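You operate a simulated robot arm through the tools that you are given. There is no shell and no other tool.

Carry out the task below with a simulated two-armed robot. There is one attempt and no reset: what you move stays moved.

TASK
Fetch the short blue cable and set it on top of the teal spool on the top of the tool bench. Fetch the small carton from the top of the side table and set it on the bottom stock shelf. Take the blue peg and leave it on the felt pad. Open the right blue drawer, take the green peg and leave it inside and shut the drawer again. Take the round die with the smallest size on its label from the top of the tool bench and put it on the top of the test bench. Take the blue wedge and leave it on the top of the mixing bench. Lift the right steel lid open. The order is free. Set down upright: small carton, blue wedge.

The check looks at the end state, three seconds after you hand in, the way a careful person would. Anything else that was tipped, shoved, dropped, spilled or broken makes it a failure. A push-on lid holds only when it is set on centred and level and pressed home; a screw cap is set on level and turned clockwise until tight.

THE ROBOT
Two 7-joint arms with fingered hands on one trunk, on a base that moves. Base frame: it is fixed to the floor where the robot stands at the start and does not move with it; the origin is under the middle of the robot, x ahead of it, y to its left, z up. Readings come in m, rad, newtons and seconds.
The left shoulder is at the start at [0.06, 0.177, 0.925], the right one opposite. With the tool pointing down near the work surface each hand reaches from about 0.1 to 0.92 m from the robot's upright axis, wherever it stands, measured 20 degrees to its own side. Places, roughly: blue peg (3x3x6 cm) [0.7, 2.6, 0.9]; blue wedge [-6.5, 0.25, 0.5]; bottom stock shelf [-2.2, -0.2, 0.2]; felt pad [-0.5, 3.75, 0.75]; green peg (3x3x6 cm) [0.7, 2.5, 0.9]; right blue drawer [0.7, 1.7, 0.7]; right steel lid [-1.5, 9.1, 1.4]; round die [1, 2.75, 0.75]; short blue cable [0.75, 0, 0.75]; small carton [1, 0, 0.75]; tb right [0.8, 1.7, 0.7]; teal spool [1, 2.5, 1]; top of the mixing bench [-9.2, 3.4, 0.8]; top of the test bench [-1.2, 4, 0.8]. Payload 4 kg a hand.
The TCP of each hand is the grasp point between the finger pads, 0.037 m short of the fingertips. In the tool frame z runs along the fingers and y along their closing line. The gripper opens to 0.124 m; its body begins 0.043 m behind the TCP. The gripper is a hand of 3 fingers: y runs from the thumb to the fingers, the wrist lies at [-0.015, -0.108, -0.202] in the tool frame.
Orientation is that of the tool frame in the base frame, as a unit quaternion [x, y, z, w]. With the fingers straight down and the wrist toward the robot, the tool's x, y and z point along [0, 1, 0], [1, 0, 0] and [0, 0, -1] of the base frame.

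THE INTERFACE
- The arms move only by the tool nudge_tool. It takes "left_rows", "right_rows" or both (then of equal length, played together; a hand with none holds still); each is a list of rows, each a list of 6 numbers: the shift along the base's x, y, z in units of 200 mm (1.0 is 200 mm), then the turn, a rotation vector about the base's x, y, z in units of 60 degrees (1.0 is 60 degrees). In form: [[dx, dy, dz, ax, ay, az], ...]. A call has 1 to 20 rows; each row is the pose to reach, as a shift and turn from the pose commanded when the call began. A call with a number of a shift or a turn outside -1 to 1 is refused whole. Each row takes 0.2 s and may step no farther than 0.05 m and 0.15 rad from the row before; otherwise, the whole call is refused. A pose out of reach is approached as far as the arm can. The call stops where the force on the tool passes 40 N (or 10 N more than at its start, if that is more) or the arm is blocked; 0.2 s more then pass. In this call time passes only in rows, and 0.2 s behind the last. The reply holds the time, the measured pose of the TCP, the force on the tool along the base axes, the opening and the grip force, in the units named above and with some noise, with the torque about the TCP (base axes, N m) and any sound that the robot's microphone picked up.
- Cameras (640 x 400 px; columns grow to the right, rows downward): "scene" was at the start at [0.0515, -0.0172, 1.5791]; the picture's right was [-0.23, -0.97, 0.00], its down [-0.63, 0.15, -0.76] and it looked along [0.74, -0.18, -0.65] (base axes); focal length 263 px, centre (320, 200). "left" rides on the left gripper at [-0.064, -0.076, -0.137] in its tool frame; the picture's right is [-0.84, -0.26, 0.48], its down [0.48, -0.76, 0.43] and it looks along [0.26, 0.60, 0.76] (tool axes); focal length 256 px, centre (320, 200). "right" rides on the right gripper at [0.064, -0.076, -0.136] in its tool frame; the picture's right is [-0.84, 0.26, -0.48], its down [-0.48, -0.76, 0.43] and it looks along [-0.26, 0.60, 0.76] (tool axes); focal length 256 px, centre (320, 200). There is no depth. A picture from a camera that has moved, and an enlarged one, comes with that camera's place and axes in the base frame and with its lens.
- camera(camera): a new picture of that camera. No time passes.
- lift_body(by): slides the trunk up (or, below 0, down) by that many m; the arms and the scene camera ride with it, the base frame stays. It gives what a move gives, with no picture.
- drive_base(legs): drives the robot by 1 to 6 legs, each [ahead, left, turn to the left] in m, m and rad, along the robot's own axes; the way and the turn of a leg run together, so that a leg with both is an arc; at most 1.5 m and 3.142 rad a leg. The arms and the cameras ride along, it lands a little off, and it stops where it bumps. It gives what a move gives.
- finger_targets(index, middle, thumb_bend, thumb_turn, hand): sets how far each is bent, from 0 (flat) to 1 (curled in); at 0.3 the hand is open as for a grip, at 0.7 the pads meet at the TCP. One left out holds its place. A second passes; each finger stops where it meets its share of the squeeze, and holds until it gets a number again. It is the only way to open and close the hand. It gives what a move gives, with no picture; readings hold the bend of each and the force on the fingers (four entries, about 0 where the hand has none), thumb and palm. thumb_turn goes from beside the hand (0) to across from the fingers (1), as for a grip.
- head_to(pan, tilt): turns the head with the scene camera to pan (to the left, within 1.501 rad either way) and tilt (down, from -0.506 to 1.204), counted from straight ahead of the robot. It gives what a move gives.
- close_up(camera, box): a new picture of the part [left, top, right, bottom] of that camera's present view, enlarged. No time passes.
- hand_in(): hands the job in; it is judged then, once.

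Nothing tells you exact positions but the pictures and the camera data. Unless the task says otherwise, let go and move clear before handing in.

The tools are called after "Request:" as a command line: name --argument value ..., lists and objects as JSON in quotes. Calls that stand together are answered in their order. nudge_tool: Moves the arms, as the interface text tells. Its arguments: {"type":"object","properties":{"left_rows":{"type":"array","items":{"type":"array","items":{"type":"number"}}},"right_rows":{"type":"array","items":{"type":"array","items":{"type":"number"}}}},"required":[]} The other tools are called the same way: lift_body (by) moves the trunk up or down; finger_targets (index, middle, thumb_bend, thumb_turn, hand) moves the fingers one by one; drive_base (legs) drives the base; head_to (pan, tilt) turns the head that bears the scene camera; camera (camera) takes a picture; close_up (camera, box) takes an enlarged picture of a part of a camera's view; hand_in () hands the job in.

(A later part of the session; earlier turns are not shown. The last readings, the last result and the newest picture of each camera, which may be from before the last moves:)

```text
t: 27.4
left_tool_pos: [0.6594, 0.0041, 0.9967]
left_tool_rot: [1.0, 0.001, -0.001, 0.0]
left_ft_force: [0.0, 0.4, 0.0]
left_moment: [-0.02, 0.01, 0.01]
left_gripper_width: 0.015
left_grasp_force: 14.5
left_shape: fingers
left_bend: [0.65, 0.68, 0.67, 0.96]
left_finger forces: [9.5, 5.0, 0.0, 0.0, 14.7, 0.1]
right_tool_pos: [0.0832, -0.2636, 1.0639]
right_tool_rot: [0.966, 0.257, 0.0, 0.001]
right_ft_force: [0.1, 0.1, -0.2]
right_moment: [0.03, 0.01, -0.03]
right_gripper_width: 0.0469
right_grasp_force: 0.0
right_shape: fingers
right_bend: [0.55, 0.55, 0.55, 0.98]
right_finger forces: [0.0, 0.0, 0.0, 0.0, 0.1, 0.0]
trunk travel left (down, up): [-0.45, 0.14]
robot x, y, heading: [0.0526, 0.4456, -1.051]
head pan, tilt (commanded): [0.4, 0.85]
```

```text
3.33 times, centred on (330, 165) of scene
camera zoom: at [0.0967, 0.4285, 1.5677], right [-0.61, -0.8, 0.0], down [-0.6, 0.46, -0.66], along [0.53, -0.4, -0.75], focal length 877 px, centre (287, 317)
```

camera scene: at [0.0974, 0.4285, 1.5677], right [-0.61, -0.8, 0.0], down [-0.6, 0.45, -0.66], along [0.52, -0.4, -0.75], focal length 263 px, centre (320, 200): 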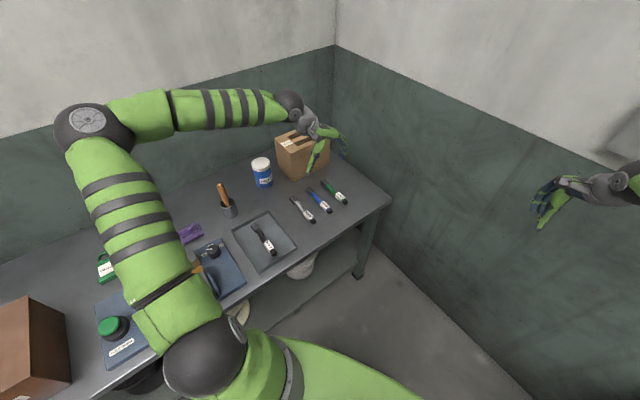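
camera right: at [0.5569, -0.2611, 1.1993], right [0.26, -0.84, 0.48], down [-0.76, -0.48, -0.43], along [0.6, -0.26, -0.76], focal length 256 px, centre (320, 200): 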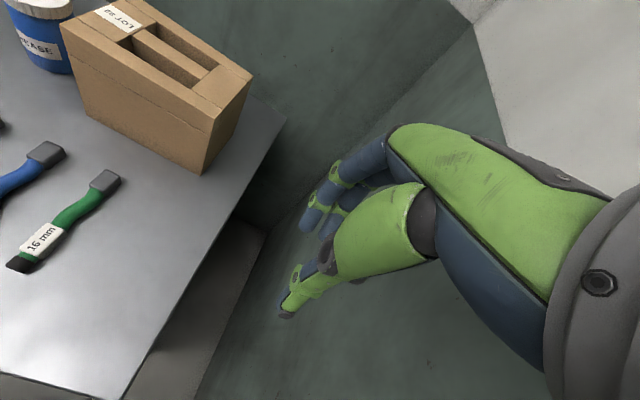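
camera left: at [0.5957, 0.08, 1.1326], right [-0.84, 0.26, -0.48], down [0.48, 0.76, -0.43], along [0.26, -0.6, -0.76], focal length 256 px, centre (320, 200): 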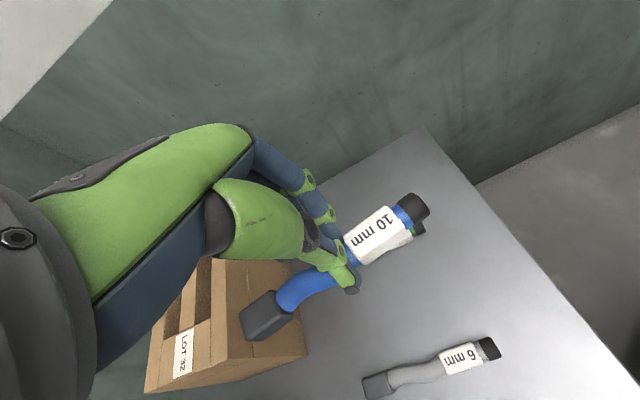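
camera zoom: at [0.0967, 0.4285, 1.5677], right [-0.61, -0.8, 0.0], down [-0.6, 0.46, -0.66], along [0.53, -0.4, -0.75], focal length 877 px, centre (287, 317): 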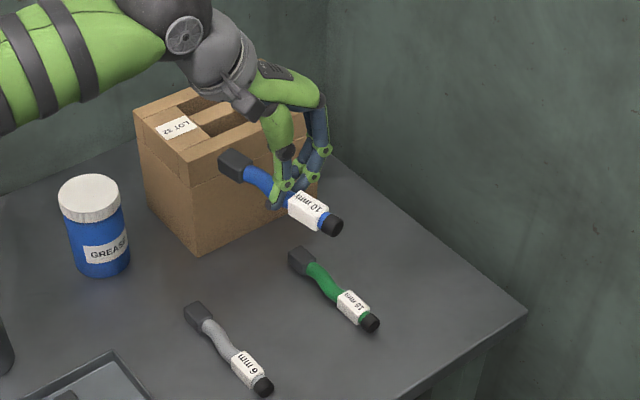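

The blue cable is held level and its neighbours did not move. I'll pull the left hand back and up, then turn to face the table for the carton.

Request:
nudge_tool --left_rows '[[-0.1, 0.17, 0.1, 0, 0, 0], [-0.2, 0.35, 0.2, 0, 0, 0], [-0.3, 0.52, 0.35, 0, 0, 0], [-0.4, 0.7, 0.45, 0, 0, 0], [-0.5, 0.87, 0.5, 0, 0, 0]]'

Request:
drive_base --legs '[[0, 0, 1.051], [0, -0.3, 0]]'

Request:
head_to --pan -0.15 --tilt 0.75

Request:
camera --camera "scene"

Request:
camera --camera "right"

```text
t: 28.6
left_tool_pos: [0.559, 0.1782, 1.0935]
left_tool_rot: [1.0, -0.001, -0.001, 0.001]
left_ft_force: [0.7, 0.2, -1.3]
left_moment: [-0.02, 0.0, -0.01]
left_gripper_width: 0.0156
left_grasp_force: 14.1
left_shape: fingers
left_bend: [0.65, 0.68, 0.67, 0.96]
left_finger forces: [9.4, 5.2, 0.1, 0.0, 14.6, 0.0]
right_tool_pos: [0.0831, -0.263, 1.064]
right_tool_rot: [0.967, 0.256, 0.0, 0.0]
right_ft_force: [-0.3, 0.0, -0.8]
right_moment: [0.06, 0.01, -0.01]
right_gripper_width: 0.047
right_grasp_force: 0.1
right_shape: fingers
right_bend: [0.55, 0.55, 0.55, 0.98]
right_finger forces: [0.1, 0.1, 0.0, 0.1, 0.1, 0.0]
trunk travel left (down, up): [-0.45, 0.14]
robot x, y, heading: [0.0468, 0.4486, -1.052]
head pan, tilt (commanded): [0.4, 0.85]
```

```text
t: 33.3
left_tool_pos: [0.5388, 0.4482, 1.0936]
left_tool_rot: [0.867, 0.498, 0.0, 0.0]
left_ft_force: [-0.5, -0.1, -0.5]
left_moment: [0.0, 0.0, 0.01]
left_gripper_width: 0.015
left_grasp_force: 13.7
left_shape: fingers
left_bend: [0.65, 0.68, 0.67, 0.96]
left_finger forces: [9.1, 4.9, 0.0, 0.0, 14.1, 0.0]
right_tool_pos: [0.6785, -0.1852, 1.0635]
right_tool_rot: [0.71, 0.704, 0.0, 0.001]
right_ft_force: [0.2, -0.3, 0.3]
right_moment: [0.03, 0.01, -0.03]
right_gripper_width: 0.0468
right_grasp_force: 0.1
right_shape: fingers
right_bend: [0.55, 0.55, 0.55, 0.98]
right_finger forces: [0.0, 0.1, 0.1, 0.0, 0.1, 0.1]
trunk travel left (down, up): [-0.45, 0.14]
robot x, y, heading: [0.0495, 0.1464, -0.01]
head pan, tilt (commanded): [0.4, 0.85]
```

```text
t: 34.3
left_tool_pos: [0.5385, 0.4489, 1.0942]
left_tool_rot: [0.868, 0.497, -0.001, 0.001]
left_ft_force: [2.1, 1.2, -1.7]
left_moment: [0.01, 0.0, 0.01]
left_gripper_width: 0.0149
left_grasp_force: 14.1
left_shape: fingers
left_bend: [0.65, 0.68, 0.67, 0.96]
left_finger forces: [9.1, 4.9, 0.0, 0.1, 14.0, 0.0]
right_tool_pos: [0.6784, -0.1849, 1.0642]
right_tool_rot: [0.71, 0.704, -0.001, 0.0]
right_ft_force: [-0.7, -0.6, 0.0]
right_moment: [0.0, 0.0, 0.01]
right_gripper_width: 0.0465
right_grasp_force: 0.1
right_shape: fingers
right_bend: [0.55, 0.55, 0.55, 0.98]
right_finger forces: [0.0, 0.1, 0.1, 0.0, 0.0, 0.0]
trunk travel left (down, up): [-0.45, 0.14]
robot x, y, heading: [0.0463, 0.1461, -0.009]
head pan, tilt (commanded): [-0.15, 0.75]
```

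```text
taken
camera scene: at [0.0987, 0.1352, 1.5757], right [-0.16, -0.99, 0.0], down [-0.67, 0.11, -0.73], along [0.72, -0.12, -0.68], focal length 263 px, centre (320, 200)
```

scene: 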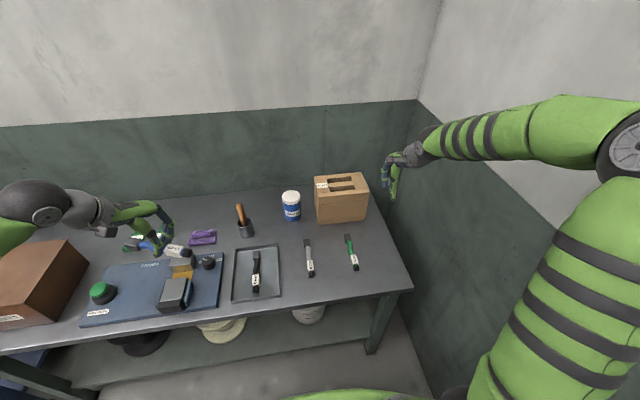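

```text
taken
camera right: at [0.6022, -0.1206, 1.1992], right [0.25, -0.84, 0.48], down [-0.76, -0.48, -0.43], along [0.59, -0.26, -0.76], focal length 256 px, centre (320, 200)
```

right: 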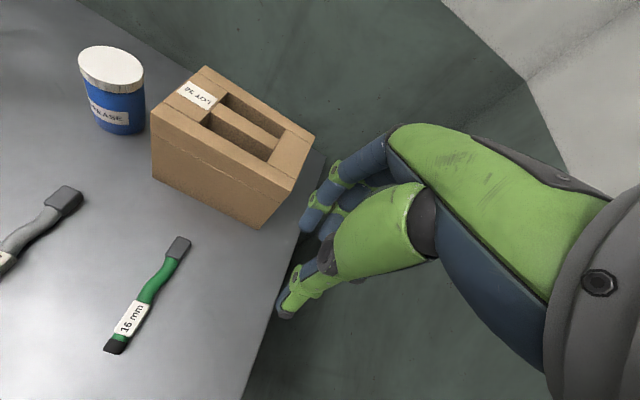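

Request:
close_up --camera "right" --box '[140, 50, 340, 175]'

Request:
close_up --camera "scene" --box '[300, 160, 400, 222]'

```text
3.20 times, centred on (240, 112) of right
camera zoom: at [0.6022, -0.1206, 1.1992], right [0.25, -0.84, 0.48], down [-0.76, -0.48, -0.43], along [0.59, -0.26, -0.76], focal length 819 px, centre (576, 480)
```

zoom: 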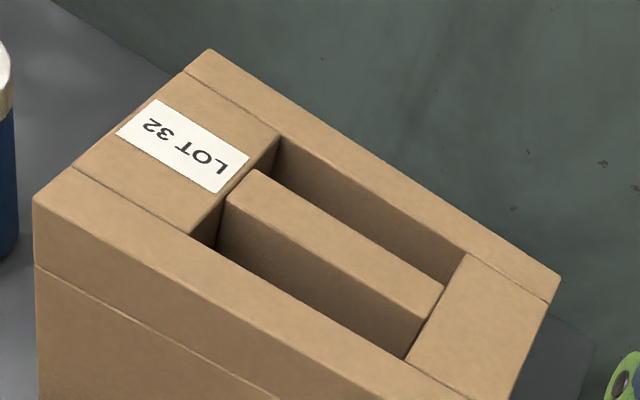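

```text
6.40 times, centred on (350, 191) of scene
camera zoom: at [0.0987, 0.1352, 1.5757], right [-0.16, -0.99, 0.0], down [-0.67, 0.11, -0.73], along [0.72, -0.12, -0.68], focal length 1684 px, centre (128, 258)
```

zoom: 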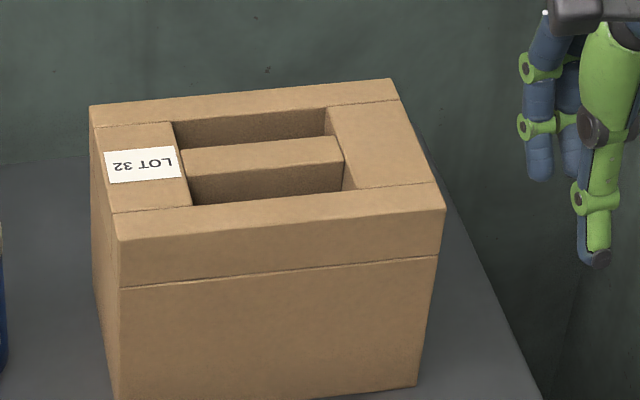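

I put the bar's centre at about [0.88, -0.075] with its top at about z 0.906. I'll narrow the right fingers to a gap of about 4 cm and hover above it.

Request:
finger_targets --hand "right" --index 0.565 --middle 0.565 --thumb_bend 0.565

Request:
nudge_tool --right_rows '[[0.16, 0.09, 0, 0, 0, 0.0], [0.33, 0.18, 0, 0, 0, 0], [0.5, 0.27, 0, 0, 0, 0], [0.66, 0.36, 0, 0, 0, 0], [0.83, 0.45, 0, 0, 0, 0], [1.0, 0.55, -0.1, 0, 0, 0], [1.0, 0.55, -0.3, 0, 0, 0]]'

Request:
camera --camera "right"

Request:
close_up --camera "scene" --box '[290, 140, 400, 222]'

```text
t: 35.3
left_tool_pos: [0.5387, 0.4488, 1.0946]
left_tool_rot: [0.867, 0.498, -0.001, 0.001]
left_ft_force: [-0.2, 0.6, -1.7]
left_moment: [0.01, 0.01, 0.01]
left_gripper_width: 0.0151
left_grasp_force: 13.6
left_shape: fingers
left_bend: [0.65, 0.68, 0.67, 0.96]
left_finger forces: [9.2, 4.9, 0.0, 0.0, 14.0, 0.1]
right_tool_pos: [0.6783, -0.1842, 1.065]
right_tool_rot: [0.71, 0.704, 0.0, -0.001]
right_ft_force: [-0.5, 0.0, -0.2]
right_moment: [0.02, -0.01, 0.03]
right_gripper_width: 0.0438
right_grasp_force: 0.1
right_shape: fingers
right_bend: [0.56, 0.56, 0.56, 0.98]
right_finger forces: [0.0, 0.0, 0.0, 0.1, 0.0, 0.0]
trunk travel left (down, up): [-0.45, 0.14]
robot x, y, heading: [0.0476, 0.1439, -0.011]
head pan, tilt (commanded): [-0.15, 0.75]
```

```text
t: 36.9
left_tool_pos: [0.5382, 0.4487, 1.0936]
left_tool_rot: [0.867, 0.498, 0.0, 0.001]
left_ft_force: [0.4, -0.2, -0.6]
left_moment: [-0.03, 0.02, 0.0]
left_gripper_width: 0.015
left_grasp_force: 14.3
left_shape: fingers
left_bend: [0.65, 0.68, 0.67, 0.96]
left_finger forces: [9.1, 4.9, 0.0, 0.1, 14.1, 0.0]
right_tool_pos: [0.8777, -0.0742, 1.0046]
right_tool_rot: [0.71, 0.704, 0.001, 0.0]
right_ft_force: [-0.2, 0.5, 1.0]
right_moment: [-0.02, 0.0, 0.01]
right_gripper_width: 0.0439
right_grasp_force: 0.0
right_shape: fingers
right_bend: [0.56, 0.56, 0.56, 0.98]
right_finger forces: [0.0, 0.1, 0.0, 0.0, 0.0, 0.1]
trunk travel left (down, up): [-0.45, 0.14]
robot x, y, heading: [0.0471, 0.1452, -0.008]
head pan, tilt (commanded): [-0.15, 0.75]
```

```text
taken
camera right: at [0.8025, -0.0098, 1.1393], right [0.25, -0.84, 0.48], down [-0.76, -0.48, -0.43], along [0.59, -0.26, -0.76], focal length 256 px, centre (320, 200)
```

right: 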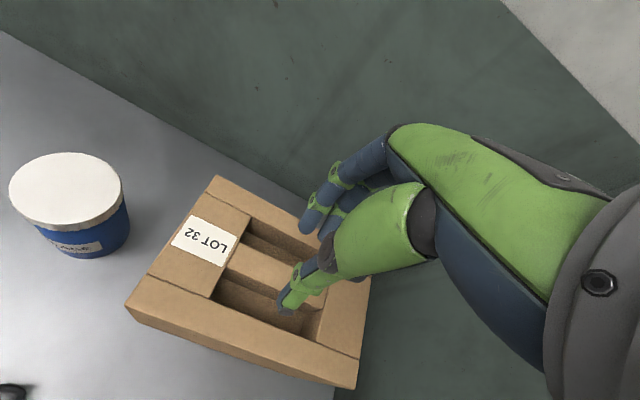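

```text
4.88 times, centred on (345, 181) of scene
camera zoom: at [0.0989, 0.1349, 1.5757], right [-0.16, -0.99, 0.0], down [-0.67, 0.11, -0.73], along [0.72, -0.12, -0.68], focal length 1283 px, centre (198, 293)
```

zoom: 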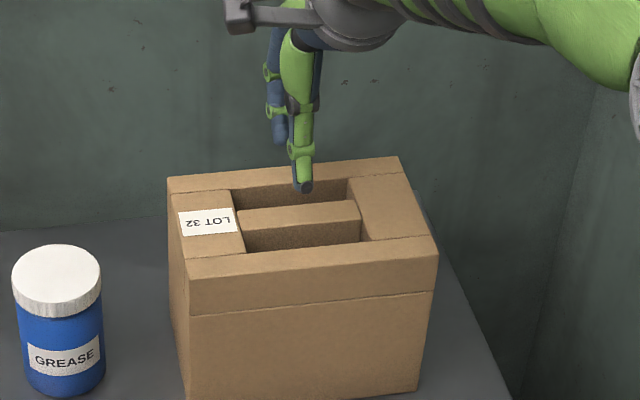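

Request:
close_up --camera "right" --box '[120, 160, 400, 400]'

```text
1.67 times, centred on (260, 280) of right
camera zoom: at [0.8025, -0.0098, 1.1393], right [0.25, -0.84, 0.48], down [-0.76, -0.48, -0.43], along [0.59, -0.26, -0.76], focal length 427 px, centre (420, 67)
```

zoom: 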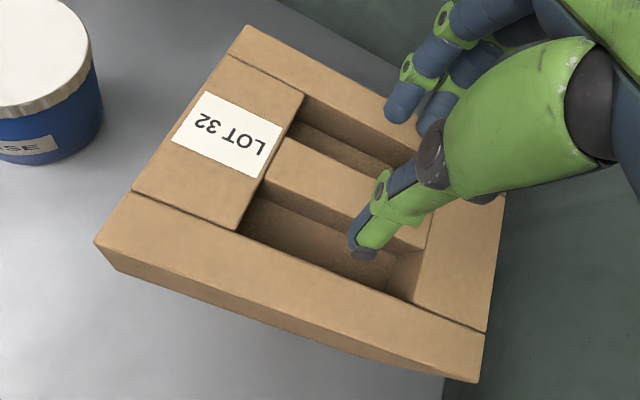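

Request:
finger_targets --hand "right" --index 0.59 --middle 0.59 --thumb_bend 0.59

Request:
nudge_tool --right_rows '[[0.03, 0, -0.1, 0, 0, 0], [0.03, 0, -0.2, 0, 0, 0]]'

Request:
close_up --camera "right" --box '[120, 160, 400, 400]'

Request:
close_up --camera "scene" --box '[310, 150, 390, 210]'

```text
t: 37.9
left_tool_pos: [0.5379, 0.4479, 1.0936]
left_tool_rot: [0.867, 0.497, -0.002, 0.001]
left_ft_force: [-0.3, 0.2, 0.0]
left_moment: [-0.02, -0.01, -0.03]
left_gripper_width: 0.0149
left_grasp_force: 13.9
left_shape: fingers
left_bend: [0.65, 0.68, 0.67, 0.96]
left_finger forces: [9.1, 4.9, 0.0, 0.0, 14.1, 0.0]
right_tool_pos: [0.8785, -0.0741, 1.0027]
right_tool_rot: [0.71, 0.704, 0.0, 0.0]
right_ft_force: [-0.1, -0.1, -0.3]
right_moment: [-0.01, -0.01, 0.02]
right_gripper_width: 0.0343
right_grasp_force: 0.0
right_shape: fingers
right_bend: [0.59, 0.59, 0.59, 0.98]
right_finger forces: [0.1, 0.0, 0.0, 0.1, 0.1, 0.2]
trunk travel left (down, up): [-0.45, 0.14]
robot x, y, heading: [0.0504, 0.1452, -0.007]
head pan, tilt (commanded): [-0.15, 0.75]
```

```text
t: 38.5
left_tool_pos: [0.539, 0.4497, 1.0934]
left_tool_rot: [0.868, 0.497, -0.001, 0.0]
left_ft_force: [-0.1, 0.5, -0.4]
left_moment: [0.03, -0.01, -0.02]
left_gripper_width: 0.0152
left_grasp_force: 14.3
left_shape: fingers
left_bend: [0.65, 0.68, 0.67, 0.96]
left_finger forces: [9.2, 4.9, 0.1, 0.1, 14.1, 0.0]
right_tool_pos: [0.8836, -0.0728, 0.9628]
right_tool_rot: [0.71, 0.704, 0.0, 0.001]
right_ft_force: [0.1, 0.2, -0.2]
right_moment: [0.0, 0.01, 0.01]
right_gripper_width: 0.0343
right_grasp_force: 0.2
right_shape: fingers
right_bend: [0.59, 0.59, 0.59, 0.98]
right_finger forces: [0.0, 0.0, 0.0, 0.1, 0.0, 0.0]
trunk travel left (down, up): [-0.45, 0.14]
robot x, y, heading: [0.0474, 0.1475, -0.009]
head pan, tilt (commanded): [-0.15, 0.75]
```

```text
1.67 times, centred on (260, 280) of right
camera zoom: at [0.8085, -0.0101, 1.0993], right [0.25, -0.84, 0.48], down [-0.76, -0.48, -0.43], along [0.59, -0.26, -0.76], focal length 427 px, centre (420, 67)
```

zoom: 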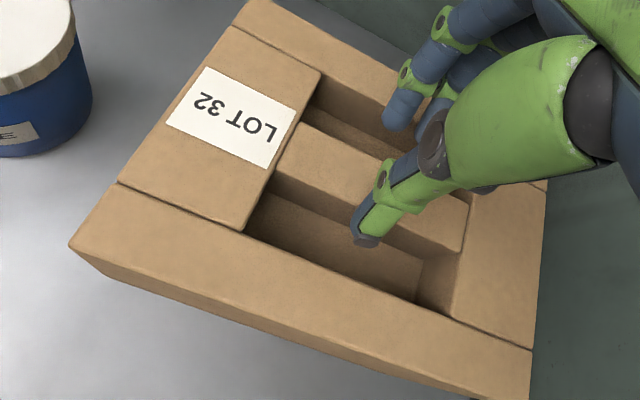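

```text
6.67 times, centred on (350, 180) of scene
camera zoom: at [0.099, 0.135, 1.5757], right [-0.16, -0.99, 0.0], down [-0.67, 0.11, -0.73], along [0.72, -0.12, -0.68], focal length 1754 px, centre (120, 333)
```

zoom: 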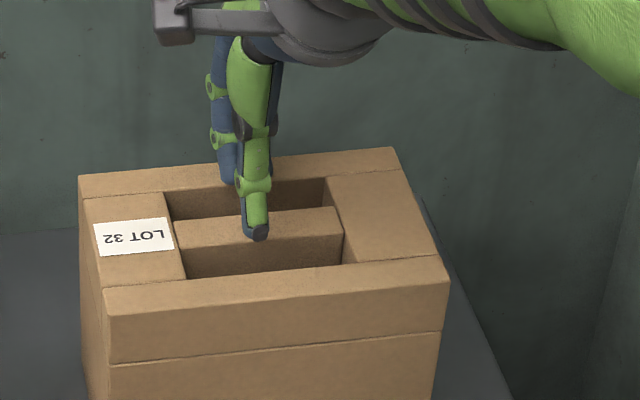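

Request:
nudge_tool --right_rows '[[0, 0, -0.06, 0, 0, 0], [0, 0, -0.12, 0, 0, 0], [0, 0, -0.18, 0, 0, 0]]'

Request:
close_up --camera "right" --box '[120, 160, 400, 400]'

Request:
close_up --camera "scene" --box '[310, 150, 390, 210]'

```text
t: 39.3
left_tool_pos: [0.5367, 0.4488, 1.0952]
left_tool_rot: [0.867, 0.498, 0.0, 0.001]
left_ft_force: [-0.5, 0.0, -0.6]
left_moment: [0.03, -0.01, 0.0]
left_gripper_width: 0.0151
left_grasp_force: 13.7
left_shape: fingers
left_bend: [0.65, 0.68, 0.67, 0.96]
left_finger forces: [9.1, 4.8, 0.1, 0.0, 14.0, 0.0]
right_tool_pos: [0.8843, -0.0738, 0.9359]
right_tool_rot: [0.71, 0.704, 0.005, 0.005]
right_ft_force: [-4.4, -0.7, 29.5]
right_moment: [-0.25, -0.99, -0.04]
right_gripper_width: 0.0351
right_grasp_force: 14.0
right_shape: fingers
right_bend: [0.59, 0.61, 0.59, 0.98]
right_finger forces: [0.0, 27.1, 0.1, 0.1, 1.2, 0.0]
trunk travel left (down, up): [-0.45, 0.14]
robot x, y, heading: [0.0476, 0.1483, -0.008]
head pan, tilt (commanded): [-0.15, 0.75]
```

```text
1.67 times, centred on (260, 280) of right
camera zoom: at [0.8071, -0.0104, 1.0704], right [0.24, -0.84, 0.48], down [-0.76, -0.48, -0.44], along [0.6, -0.26, -0.75], focal length 427 px, centre (420, 67)
```

zoom: 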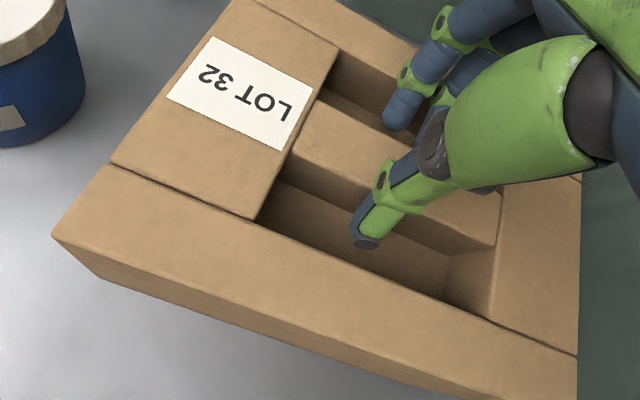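

```text
6.67 times, centred on (350, 180) of scene
camera zoom: at [0.0953, 0.1357, 1.5765], right [-0.16, -0.99, 0.0], down [-0.67, 0.11, -0.73], along [0.72, -0.12, -0.68], focal length 1754 px, centre (120, 333)
```

zoom: 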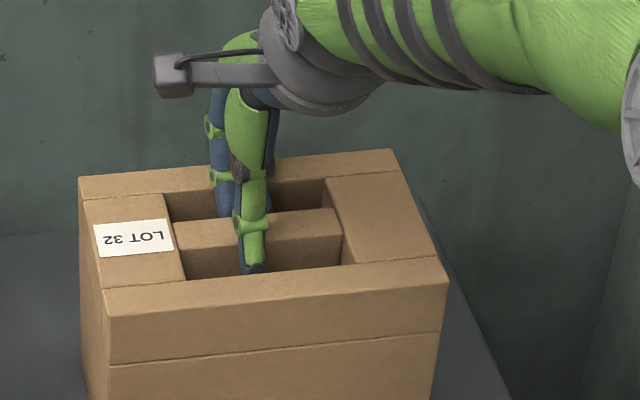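

The middle finger touched the rear rail. I'll back off a little, bend the two fingers slightly more, and try again.

Request:
nudge_tool --right_rows '[[0, 0, 0.06, 0, 0, 0], [0, 0, 0.12, 0, 0, 0]]'

Request:
finger_targets --hand "right" --index 0.61 --middle 0.62 --thumb_bend 0.59

Request:
close_up --camera "right" --box '[120, 160, 400, 400]'

Request:
close_up --camera "scene" --box '[320, 165, 370, 202]'

```text
t: 39.9
left_tool_pos: [0.5374, 0.4496, 1.094]
left_tool_rot: [0.867, 0.498, -0.001, 0.0]
left_ft_force: [-0.2, -0.5, -0.9]
left_moment: [0.01, -0.04, -0.01]
left_gripper_width: 0.0151
left_grasp_force: 14.0
left_shape: fingers
left_bend: [0.65, 0.68, 0.67, 0.96]
left_finger forces: [9.1, 4.9, 0.0, 0.0, 14.2, 0.0]
right_tool_pos: [0.884, -0.0736, 0.95]
right_tool_rot: [0.71, 0.704, -0.001, -0.002]
right_ft_force: [0.1, 0.1, 0.6]
right_moment: [-0.02, 0.02, 0.0]
right_gripper_width: 0.0345
right_grasp_force: 0.0
right_shape: fingers
right_bend: [0.59, 0.59, 0.59, 0.98]
right_finger forces: [0.0, 0.1, 0.0, 0.1, 0.0, 0.1]
trunk travel left (down, up): [-0.45, 0.14]
robot x, y, heading: [0.0467, 0.1446, -0.015]
head pan, tilt (commanded): [-0.15, 0.75]
```

```text
t: 40.9
left_tool_pos: [0.5385, 0.4489, 1.0939]
left_tool_rot: [0.867, 0.498, 0.0, 0.0]
left_ft_force: [0.6, 0.4, -0.4]
left_moment: [-0.01, 0.03, 0.0]
left_gripper_width: 0.015
left_grasp_force: 14.1
left_shape: fingers
left_bend: [0.65, 0.68, 0.67, 0.96]
left_finger forces: [9.0, 4.9, 0.0, 0.1, 14.1, 0.0]
right_tool_pos: [0.8846, -0.0738, 0.9528]
right_tool_rot: [0.71, 0.704, 0.0, 0.0]
right_ft_force: [0.3, 0.0, 0.3]
right_moment: [-0.03, 0.0, 0.06]
right_gripper_width: 0.0317
right_grasp_force: 0.0
right_shape: fingers
right_bend: [0.61, 0.62, 0.59, 0.98]
right_finger forces: [0.1, 0.0, 0.0, 0.0, 0.1, 0.2]
trunk travel left (down, up): [-0.45, 0.14]
robot x, y, heading: [0.0477, 0.1441, -0.011]
head pan, tilt (commanded): [-0.15, 0.75]
```

```text
1.67 times, centred on (260, 280) of right
camera zoom: at [0.8086, -0.0107, 1.0878], right [0.25, -0.84, 0.48], down [-0.76, -0.48, -0.43], along [0.59, -0.26, -0.76], focal length 427 px, centre (420, 67)
```

zoom: 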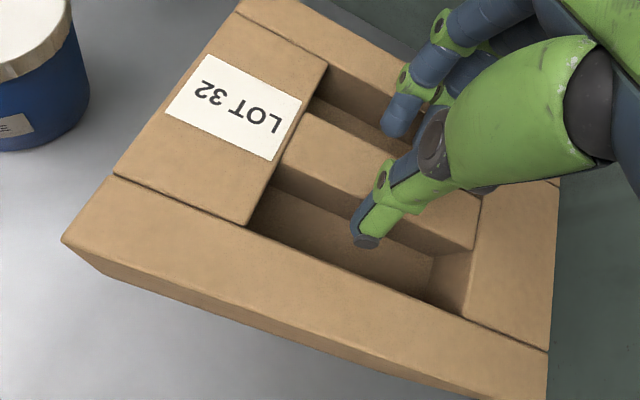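

```text
10.81 times, centred on (345, 184) of scene
camera zoom: at [0.0987, 0.1351, 1.5757], right [-0.16, -0.99, 0.0], down [-0.67, 0.11, -0.73], along [0.72, -0.12, -0.68], focal length 2844 px, centre (50, 378)
```

zoom: 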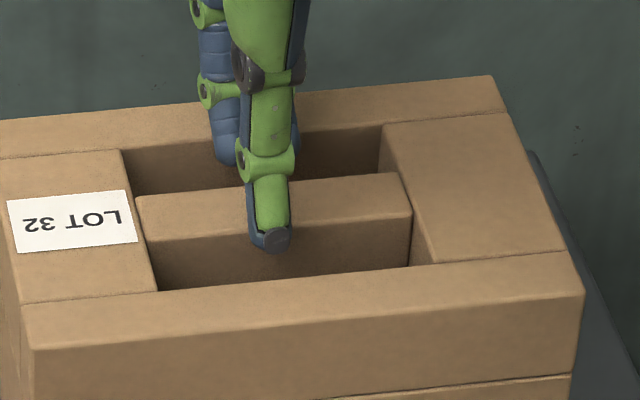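

Request:
nudge_tool --right_rows '[[0, 0, -0.05, 0, 0, 0], [0, 0, -0.1, 0, 0, 0], [0, 0, -0.15, 0, 0, 0], [0, 0, -0.2, 0, 0, 0]]'

Request:
close_up --camera "scene" --box '[320, 165, 370, 202]'

```text
t: 41.7
left_tool_pos: [0.5379, 0.4483, 1.0944]
left_tool_rot: [0.867, 0.498, -0.001, 0.0]
left_ft_force: [0.5, 0.6, -0.1]
left_moment: [0.01, -0.02, 0.01]
left_gripper_width: 0.0149
left_grasp_force: 14.8
left_shape: fingers
left_bend: [0.65, 0.68, 0.67, 0.96]
left_finger forces: [9.1, 4.9, 0.1, 0.1, 14.1, 0.0]
right_tool_pos: [0.8891, -0.0726, 0.9356]
right_tool_rot: [0.711, 0.703, 0.012, 0.009]
right_ft_force: [-7.0, -0.4, 17.4]
right_moment: [-0.1, -0.22, -0.04]
right_gripper_width: 0.0348
right_grasp_force: 9.4
right_shape: fingers
right_bend: [0.61, 0.64, 0.58, 0.97]
right_finger forces: [0.0, 14.9, 0.0, 0.0, 4.4, 0.0]
trunk travel left (down, up): [-0.45, 0.14]
robot x, y, heading: [0.0414, 0.1456, -0.011]
head pan, tilt (commanded): [-0.15, 0.75]
stopped in row 4 (right hand): the force on the tool passed its limit at 45 N (the readings are from after the stop); the commanded pose is now the measured one
```

```text
10.81 times, centred on (345, 184) of scene
camera zoom: at [0.0972, 0.1352, 1.5758], right [-0.16, -0.99, 0.0], down [-0.67, 0.11, -0.73], along [0.72, -0.12, -0.68], focal length 2844 px, centre (50, 378)
```

zoom: 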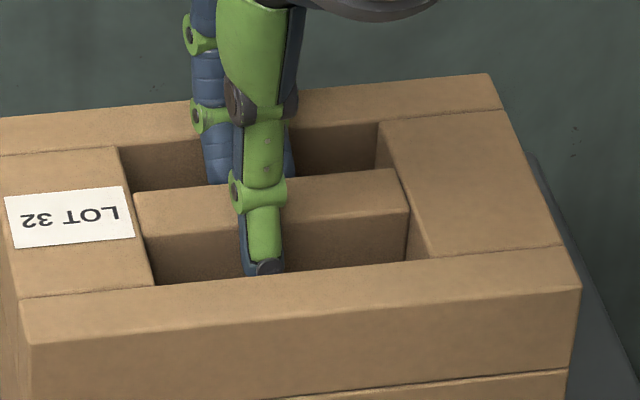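

The middle finger is meeting something at about the same height each time, so I'll back off and check whether the slots have a shallow floor.

Request:
nudge_tool --right_rows '[[-0.02, 0, 0.1, 0, 0, 0], [-0.02, 0, 0.3, 0, 0, 0], [-0.02, -0.2, 0.5, 0, 0, 0], [-0.02, -0.4, 0.5, 0, 0, 0]]'

Request:
camera --camera "right"

Request:
close_up --camera "right" --box '[80, 140, 320, 320]'

Request:
close_up --camera "scene" --box '[310, 165, 375, 215]'

```text
refused: row 3 steps farther than a row can; nothing moved
```

```text
taken
camera right: at [0.8101, -0.0107, 1.0697], right [0.24, -0.84, 0.49], down [-0.75, -0.47, -0.46], along [0.62, -0.26, -0.74], focal length 256 px, centre (320, 200)
```

right: 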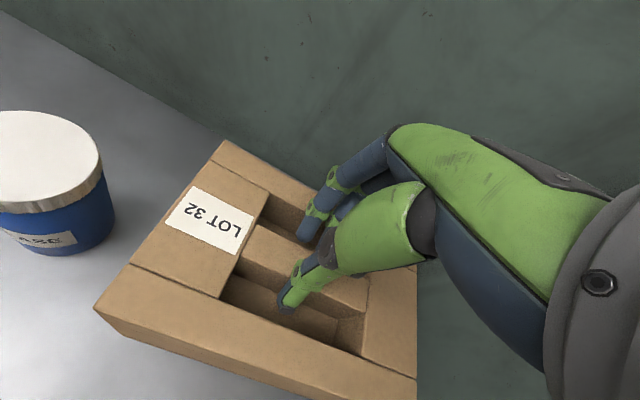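

```text
2.22 times, centred on (200, 230) of right
camera zoom: at [0.8101, -0.0107, 1.0697], right [0.24, -0.84, 0.49], down [-0.75, -0.47, -0.46], along [0.62, -0.26, -0.74], focal length 569 px, centre (587, 133)
```

zoom: 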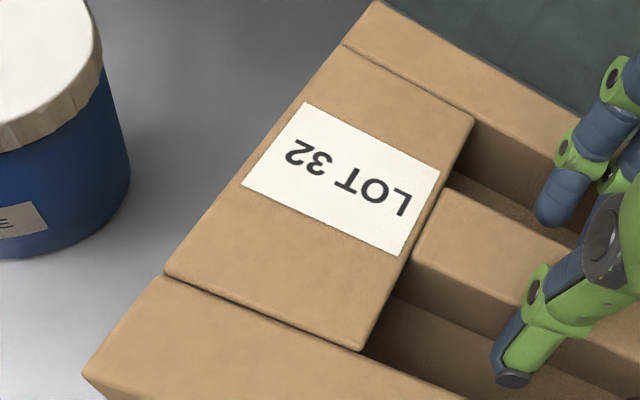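

```text
8.00 times, centred on (342, 190) of scene
camera zoom: at [0.0972, 0.1352, 1.5758], right [-0.16, -0.99, 0.0], down [-0.67, 0.11, -0.73], along [0.72, -0.12, -0.68], focal length 2105 px, centre (140, 280)
```

zoom: 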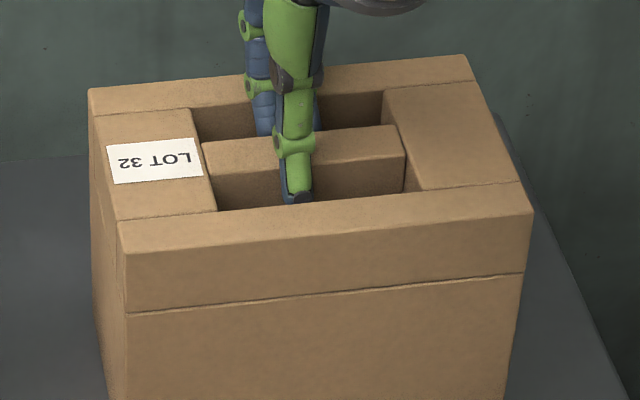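

Request:
nudge_tool --right_rows '[[-0.02, 0, 0.1, 0, 0, 0], [-0.02, 0, 0.3, 0, 0, 0], [-0.02, 0, 0.5, 0, 0, 0]]'

Request:
finger_targets --hand "right" --thumb_turn 0.2 --thumb_bend 0.1

Request:
camera --camera "right"

Request:
close_up --camera "scene" --box '[310, 145, 375, 195]'

```text
t: 42.5
left_tool_pos: [0.5371, 0.4485, 1.0929]
left_tool_rot: [0.867, 0.498, -0.001, 0.0]
left_ft_force: [0.9, 0.2, -0.8]
left_moment: [-0.02, -0.03, 0.01]
left_gripper_width: 0.0149
left_grasp_force: 14.6
left_shape: fingers
left_bend: [0.65, 0.68, 0.67, 0.96]
left_finger forces: [9.1, 4.8, 0.0, 0.0, 14.1, 0.1]
right_tool_pos: [0.8851, -0.0734, 1.0305]
right_tool_rot: [0.71, 0.704, 0.008, 0.005]
right_ft_force: [0.0, 0.0, 0.1]
right_moment: [0.0, 0.0, 0.03]
right_gripper_width: 0.0317
right_grasp_force: 0.2
right_shape: fingers
right_bend: [0.61, 0.62, 0.59, 0.97]
right_finger forces: [0.1, 0.0, 0.0, 0.0, 0.1, 0.0]
trunk travel left (down, up): [-0.45, 0.14]
robot x, y, heading: [0.0497, 0.1462, -0.007]
head pan, tilt (commanded): [-0.15, 0.75]
```

```text
t: 43.5
left_tool_pos: [0.5378, 0.4486, 1.094]
left_tool_rot: [0.868, 0.497, -0.001, 0.001]
left_ft_force: [0.2, 0.2, -1.1]
left_moment: [-0.03, 0.03, 0.01]
left_gripper_width: 0.0149
left_grasp_force: 14.3
left_shape: fingers
left_bend: [0.65, 0.68, 0.67, 0.96]
left_finger forces: [9.1, 5.0, 0.0, 0.0, 14.1, 0.0]
right_tool_pos: [0.8851, -0.0735, 1.0313]
right_tool_rot: [0.71, 0.704, 0.008, 0.006]
right_ft_force: [-0.2, 0.0, -0.7]
right_moment: [-0.01, -0.01, 0.0]
right_gripper_width: 0.1301
right_grasp_force: 0.2
right_shape: fingers
right_bend: [0.61, 0.62, 0.1, 0.19]
right_finger forces: [0.1, 0.1, 0.0, 0.0, 0.0, 0.0]
trunk travel left (down, up): [-0.45, 0.14]
robot x, y, heading: [0.0476, 0.1473, -0.013]
head pan, tilt (commanded): [-0.15, 0.75]
```

```text
taken
camera right: at [0.8063, -0.0105, 1.1651], right [0.24, -0.84, 0.49], down [-0.76, -0.47, -0.45], along [0.61, -0.26, -0.75], focal length 256 px, centre (320, 200)
```

right: 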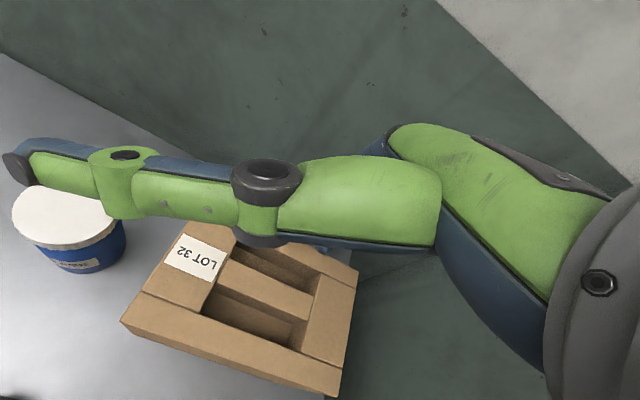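

```text
8.00 times, centred on (342, 170) of scene
camera zoom: at [0.0987, 0.135, 1.5757], right [-0.16, -0.99, 0.0], down [-0.67, 0.11, -0.73], along [0.72, -0.12, -0.68], focal length 2105 px, centre (140, 440)
```

zoom: 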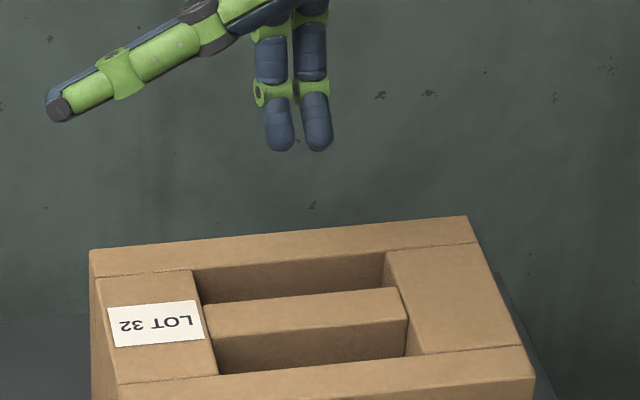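

The torque reading puts that contact on the rear rail edge, so my x estimate was about 4 mm too far ahead (carton top is nearer z 0.913). I'll reset the thumb, centre at x 0.880 and try again.

Request:
finger_targets --hand "right" --index 0.61 --middle 0.61 --thumb_bend 0.605 --thumb_turn 0.98

Request:
nudge_tool --right_rows '[[-0.025, 0, -0.1, -0.004, 0.017, 0], [-0.025, 0, -0.25, -0.004, 0.017, 0], [-0.025, 0, -0.36, -0.004, 0.017, 0]]'

Request:
close_up --camera "right" --box '[120, 160, 400, 400]'

Request:
close_up --camera "scene" --box '[310, 155, 375, 205]'

```text
t: 44.5
left_tool_pos: [0.5386, 0.4488, 1.0937]
left_tool_rot: [0.867, 0.498, -0.001, 0.001]
left_ft_force: [0.7, -0.1, -1.1]
left_moment: [-0.01, 0.01, -0.01]
left_gripper_width: 0.0149
left_grasp_force: 14.1
left_shape: fingers
left_bend: [0.65, 0.68, 0.67, 0.96]
left_finger forces: [9.1, 4.9, 0.0, 0.1, 14.1, 0.0]
right_tool_pos: [0.8844, -0.0733, 1.0316]
right_tool_rot: [0.71, 0.704, 0.008, 0.006]
right_ft_force: [0.0, 1.1, 0.1]
right_moment: [0.02, -0.01, 0.02]
right_gripper_width: 0.03
right_grasp_force: 0.1
right_shape: fingers
right_bend: [0.61, 0.61, 0.6, 0.99]
right_finger forces: [0.1, 0.0, 0.0, 0.1, 0.0, 0.1]
trunk travel left (down, up): [-0.45, 0.14]
robot x, y, heading: [0.0448, 0.1426, -0.011]
head pan, tilt (commanded): [-0.15, 0.75]
```

```text
t: 45.3
left_tool_pos: [0.539, 0.4482, 1.0941]
left_tool_rot: [0.867, 0.498, -0.001, 0.001]
left_ft_force: [0.5, 0.0, -1.4]
left_moment: [-0.01, -0.01, 0.0]
left_gripper_width: 0.0149
left_grasp_force: 14.4
left_shape: fingers
left_bend: [0.65, 0.68, 0.67, 0.96]
left_finger forces: [9.2, 4.9, 0.0, 0.1, 14.0, 0.0]
right_tool_pos: [0.8809, -0.0743, 0.9584]
right_tool_rot: [0.711, 0.704, 0.0, 0.001]
right_ft_force: [-0.5, -0.7, -0.6]
right_moment: [0.02, -0.01, 0.0]
right_gripper_width: 0.0298
right_grasp_force: 0.0
right_shape: fingers
right_bend: [0.61, 0.61, 0.6, 0.99]
right_finger forces: [0.1, 0.0, 0.0, 0.0, 0.1, 0.0]
trunk travel left (down, up): [-0.45, 0.14]
robot x, y, heading: [0.0477, 0.1501, -0.008]
head pan, tilt (commanded): [-0.15, 0.75]
```

```text
1.67 times, centred on (260, 280) of right
camera zoom: at [0.8043, -0.0104, 1.0941], right [0.25, -0.84, 0.48], down [-0.76, -0.48, -0.44], along [0.6, -0.26, -0.76], focal length 427 px, centre (420, 67)
```

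zoom: 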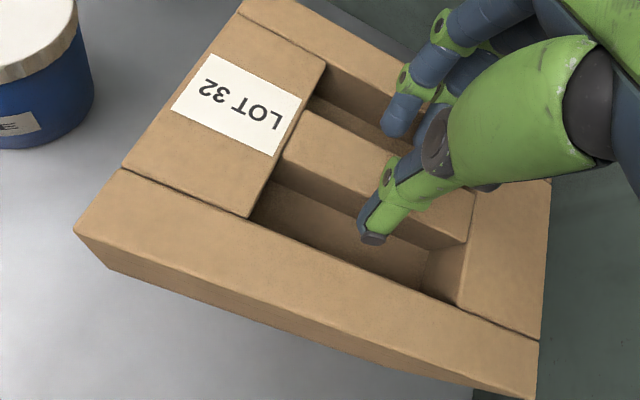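

```text
8.00 times, centred on (342, 180) of scene
camera zoom: at [0.0989, 0.135, 1.5757], right [-0.16, -0.99, 0.0], down [-0.67, 0.11, -0.73], along [0.72, -0.12, -0.68], focal length 2105 px, centre (140, 360)
```

zoom: 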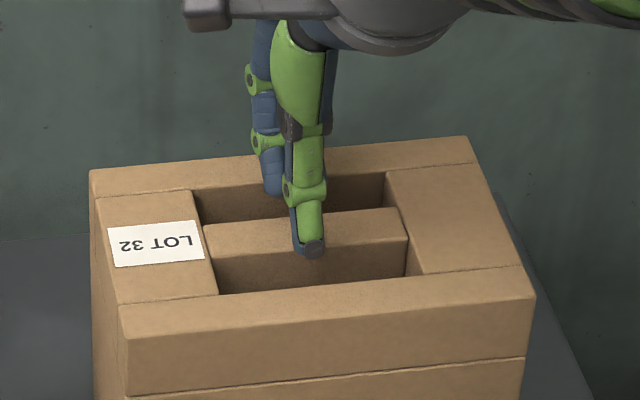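

Request:
nudge_tool --right_rows '[[0, 0, -0.04, 0, 0, 0], [0, 0, -0.08, 0, 0, 0], [0, 0, -0.12, 0, 0, 0]]'

```text
t: 46.1
left_tool_pos: [0.5384, 0.4491, 1.0938]
left_tool_rot: [0.867, 0.498, -0.001, 0.0]
left_ft_force: [0.0, 0.3, -1.0]
left_moment: [-0.01, -0.03, 0.02]
left_gripper_width: 0.0151
left_grasp_force: 14.1
left_shape: fingers
left_bend: [0.65, 0.68, 0.67, 0.96]
left_finger forces: [9.1, 4.9, 0.1, 0.0, 14.0, 0.0]
right_tool_pos: [0.88, -0.0747, 0.9371]
right_tool_rot: [0.711, 0.703, 0.001, 0.002]
right_ft_force: [2.5, 0.2, 5.8]
right_moment: [-0.07, -0.29, 0.02]
right_gripper_width: 0.03
right_grasp_force: 3.3
right_shape: fingers
right_bend: [0.61, 0.61, 0.6, 0.99]
right_finger forces: [0.8, 5.9, 0.0, 0.1, 0.0, 0.0]
trunk travel left (down, up): [-0.45, 0.14]
robot x, y, heading: [0.0495, 0.1422, -0.004]
head pan, tilt (commanded): [-0.15, 0.75]
```

Request:
close_up --camera "right" --box '[210, 180, 330, 270]'

Request:
close_up --camera "right" --box '[210, 230, 370, 350]'

```text
4.44 times, centred on (270, 225) of right
camera zoom: at [0.8036, -0.0106, 1.0723], right [0.25, -0.84, 0.48], down [-0.76, -0.48, -0.44], along [0.6, -0.26, -0.76], focal length 1138 px, centre (542, 89)
```

zoom: 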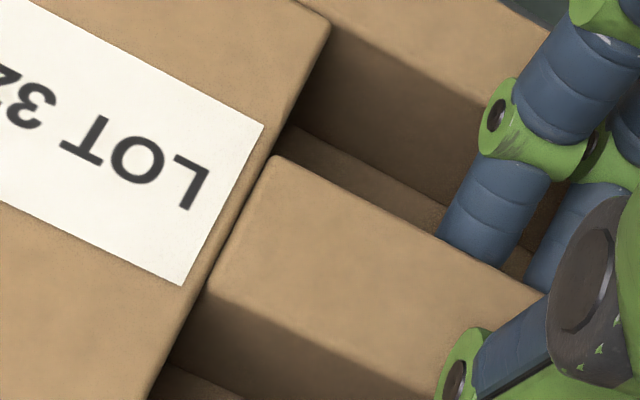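

```text
3.33 times, centred on (290, 290) of right
camera zoom: at [0.8036, -0.0106, 1.0723], right [0.25, -0.84, 0.48], down [-0.76, -0.48, -0.44], along [0.6, -0.26, -0.76], focal length 853 px, centre (420, -100)
```

zoom: 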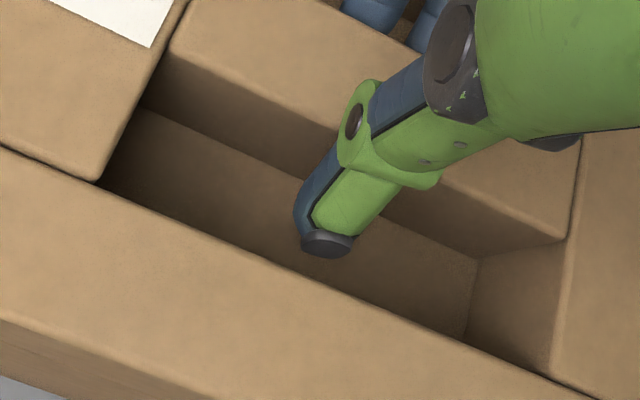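

Request:
nudge_tool --right_rows '[[0, 0, -0.02, 0, 0, 0], [0, 0, -0.04, 0, 0, 0]]'

Request:
close_up --camera "right" --box '[210, 180, 370, 300]'

```text
t: 46.7
left_tool_pos: [0.5364, 0.4479, 1.0948]
left_tool_rot: [0.867, 0.498, 0.0, 0.0]
left_ft_force: [-0.6, 0.0, -0.4]
left_moment: [-0.02, 0.01, -0.01]
left_gripper_width: 0.0149
left_grasp_force: 13.9
left_shape: fingers
left_bend: [0.65, 0.68, 0.67, 0.96]
left_finger forces: [9.2, 4.9, 0.1, 0.0, 14.2, 0.1]
right_tool_pos: [0.8808, -0.0744, 0.9356]
right_tool_rot: [0.711, 0.703, 0.005, 0.006]
right_ft_force: [0.4, -1.6, 36.9]
right_moment: [-0.39, -1.65, -0.07]
right_gripper_width: 0.0298
right_grasp_force: 19.7
right_shape: fingers
right_bend: [0.61, 0.59, 0.6, 0.99]
right_finger forces: [0.4, 37.0, 0.0, 0.0, 0.0, 0.0]
trunk travel left (down, up): [-0.45, 0.14]
robot x, y, heading: [0.0466, 0.1446, -0.009]
head pan, tilt (commanded): [-0.15, 0.75]
```

```text
3.33 times, centred on (290, 240) of right
camera zoom: at [0.8027, -0.0102, 1.0697], right [0.24, -0.84, 0.49], down [-0.76, -0.48, -0.45], along [0.61, -0.26, -0.75], focal length 853 px, centre (420, 67)
```

zoom: 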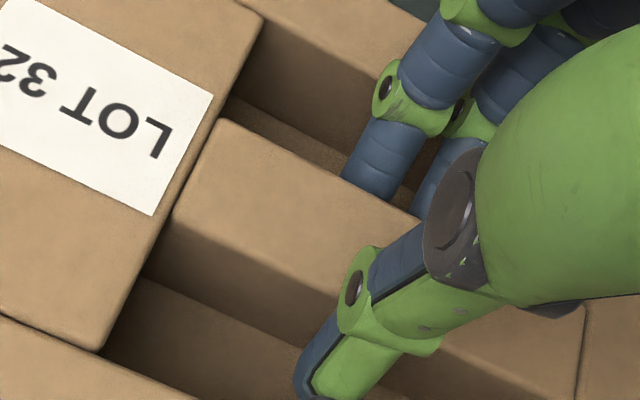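

The middle finger keeps catching, but I can't see where. I'll ease off and turn the left hand's camera toward the carton for a side view.

Request:
nudge_tool --right_rows '[[0, 0, 0.03, 0, 0, 0], [0, 0, 0.06, 0, 0, 0]]'

Request:
nudge_tool --left_rows '[[0, 0, 0, 0, 0, -0.12], [0, 0, 0, 0, 0, -0.24], [0, 0, 0, 0, 0, -0.36], [0, 0, 0, 0, 0, -0.48], [0, 0, 0, 0, 0, -0.6], [0, 0, 0, 0, 0, -0.72]]'

Request:
camera --camera "left"

```text
t: 47.3
left_tool_pos: [0.5387, 0.4491, 1.0937]
left_tool_rot: [0.867, 0.498, -0.001, 0.001]
left_ft_force: [0.0, -0.7, -1.5]
left_moment: [0.0, 0.0, -0.01]
left_gripper_width: 0.015
left_grasp_force: 13.6
left_shape: fingers
left_bend: [0.65, 0.68, 0.67, 0.96]
left_finger forces: [9.2, 4.9, 0.0, 0.1, 14.2, 0.1]
right_tool_pos: [0.8804, -0.0745, 0.9365]
right_tool_rot: [0.71, 0.704, -0.002, -0.001]
right_ft_force: [3.4, -0.8, 10.8]
right_moment: [-0.13, -0.58, -0.02]
right_gripper_width: 0.0317
right_grasp_force: 6.4
right_shape: fingers
right_bend: [0.6, 0.59, 0.6, 0.99]
right_finger forces: [1.7, 11.2, 0.0, 0.1, 0.1, 0.0]
trunk travel left (down, up): [-0.45, 0.14]
robot x, y, heading: [0.0448, 0.1483, -0.011]
head pan, tilt (commanded): [-0.15, 0.75]
```

```text
t: 48.7
left_tool_pos: [0.4569, 0.3696, 1.1232]
left_tool_rot: [0.989, 0.146, -0.001, 0.0]
left_ft_force: [0.1, -0.5, 0.8]
left_moment: [0.0, -0.01, -0.02]
left_gripper_width: 0.0149
left_grasp_force: 13.5
left_shape: fingers
left_bend: [0.65, 0.68, 0.67, 0.96]
left_finger forces: [8.9, 4.9, 0.0, 0.0, 13.9, 0.0]
left hand out of reach, approached as far as the arm can: row 3, 4, 5, 6
right_tool_pos: [0.8795, -0.0753, 0.9385]
right_tool_rot: [0.71, 0.704, 0.0, 0.0]
right_ft_force: [1.3, 0.8, -1.1]
right_moment: [0.04, -0.06, -0.01]
right_gripper_width: 0.0306
right_grasp_force: 0.4
right_shape: fingers
right_bend: [0.6, 0.61, 0.6, 0.99]
right_finger forces: [0.7, 0.6, 0.0, 0.1, 0.0, 0.0]
trunk travel left (down, up): [-0.45, 0.14]
robot x, y, heading: [0.0512, 0.1455, -0.007]
head pan, tilt (commanded): [-0.15, 0.75]
```

```text
taken
camera left: at [0.3764, 0.4254, 1.2603], right [-0.88, 0.0, -0.48], down [0.24, 0.87, -0.44], along [0.41, -0.5, -0.76], focal length 256 px, centre (320, 200)
```

left: 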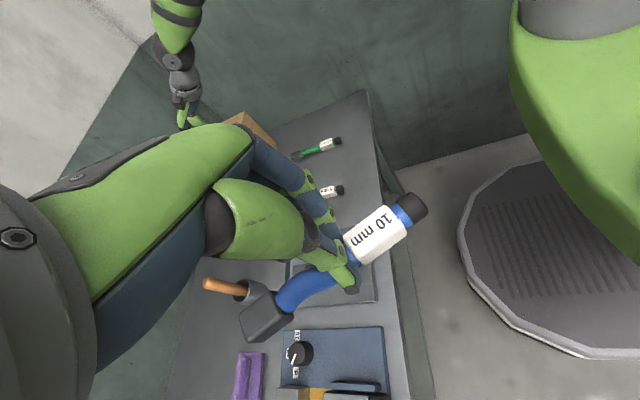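

Request:
close_up --camera "left" --box '[150, 60, 260, 140]'

```text
5.00 times, centred on (205, 100) of left
camera zoom: at [0.3764, 0.4254, 1.2603], right [-0.88, 0.0, -0.48], down [0.24, 0.87, -0.44], along [0.41, -0.5, -0.76], focal length 1280 px, centre (895, 700)
```

zoom: 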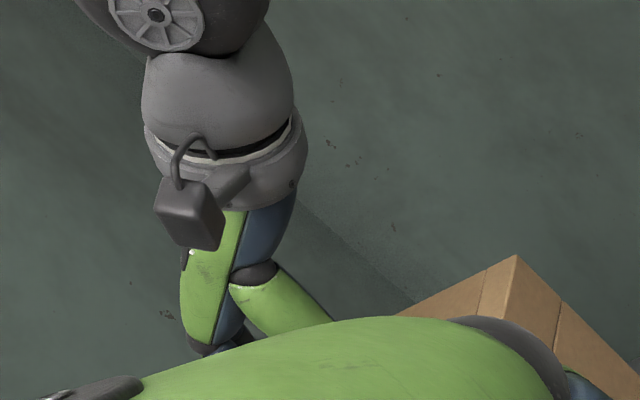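

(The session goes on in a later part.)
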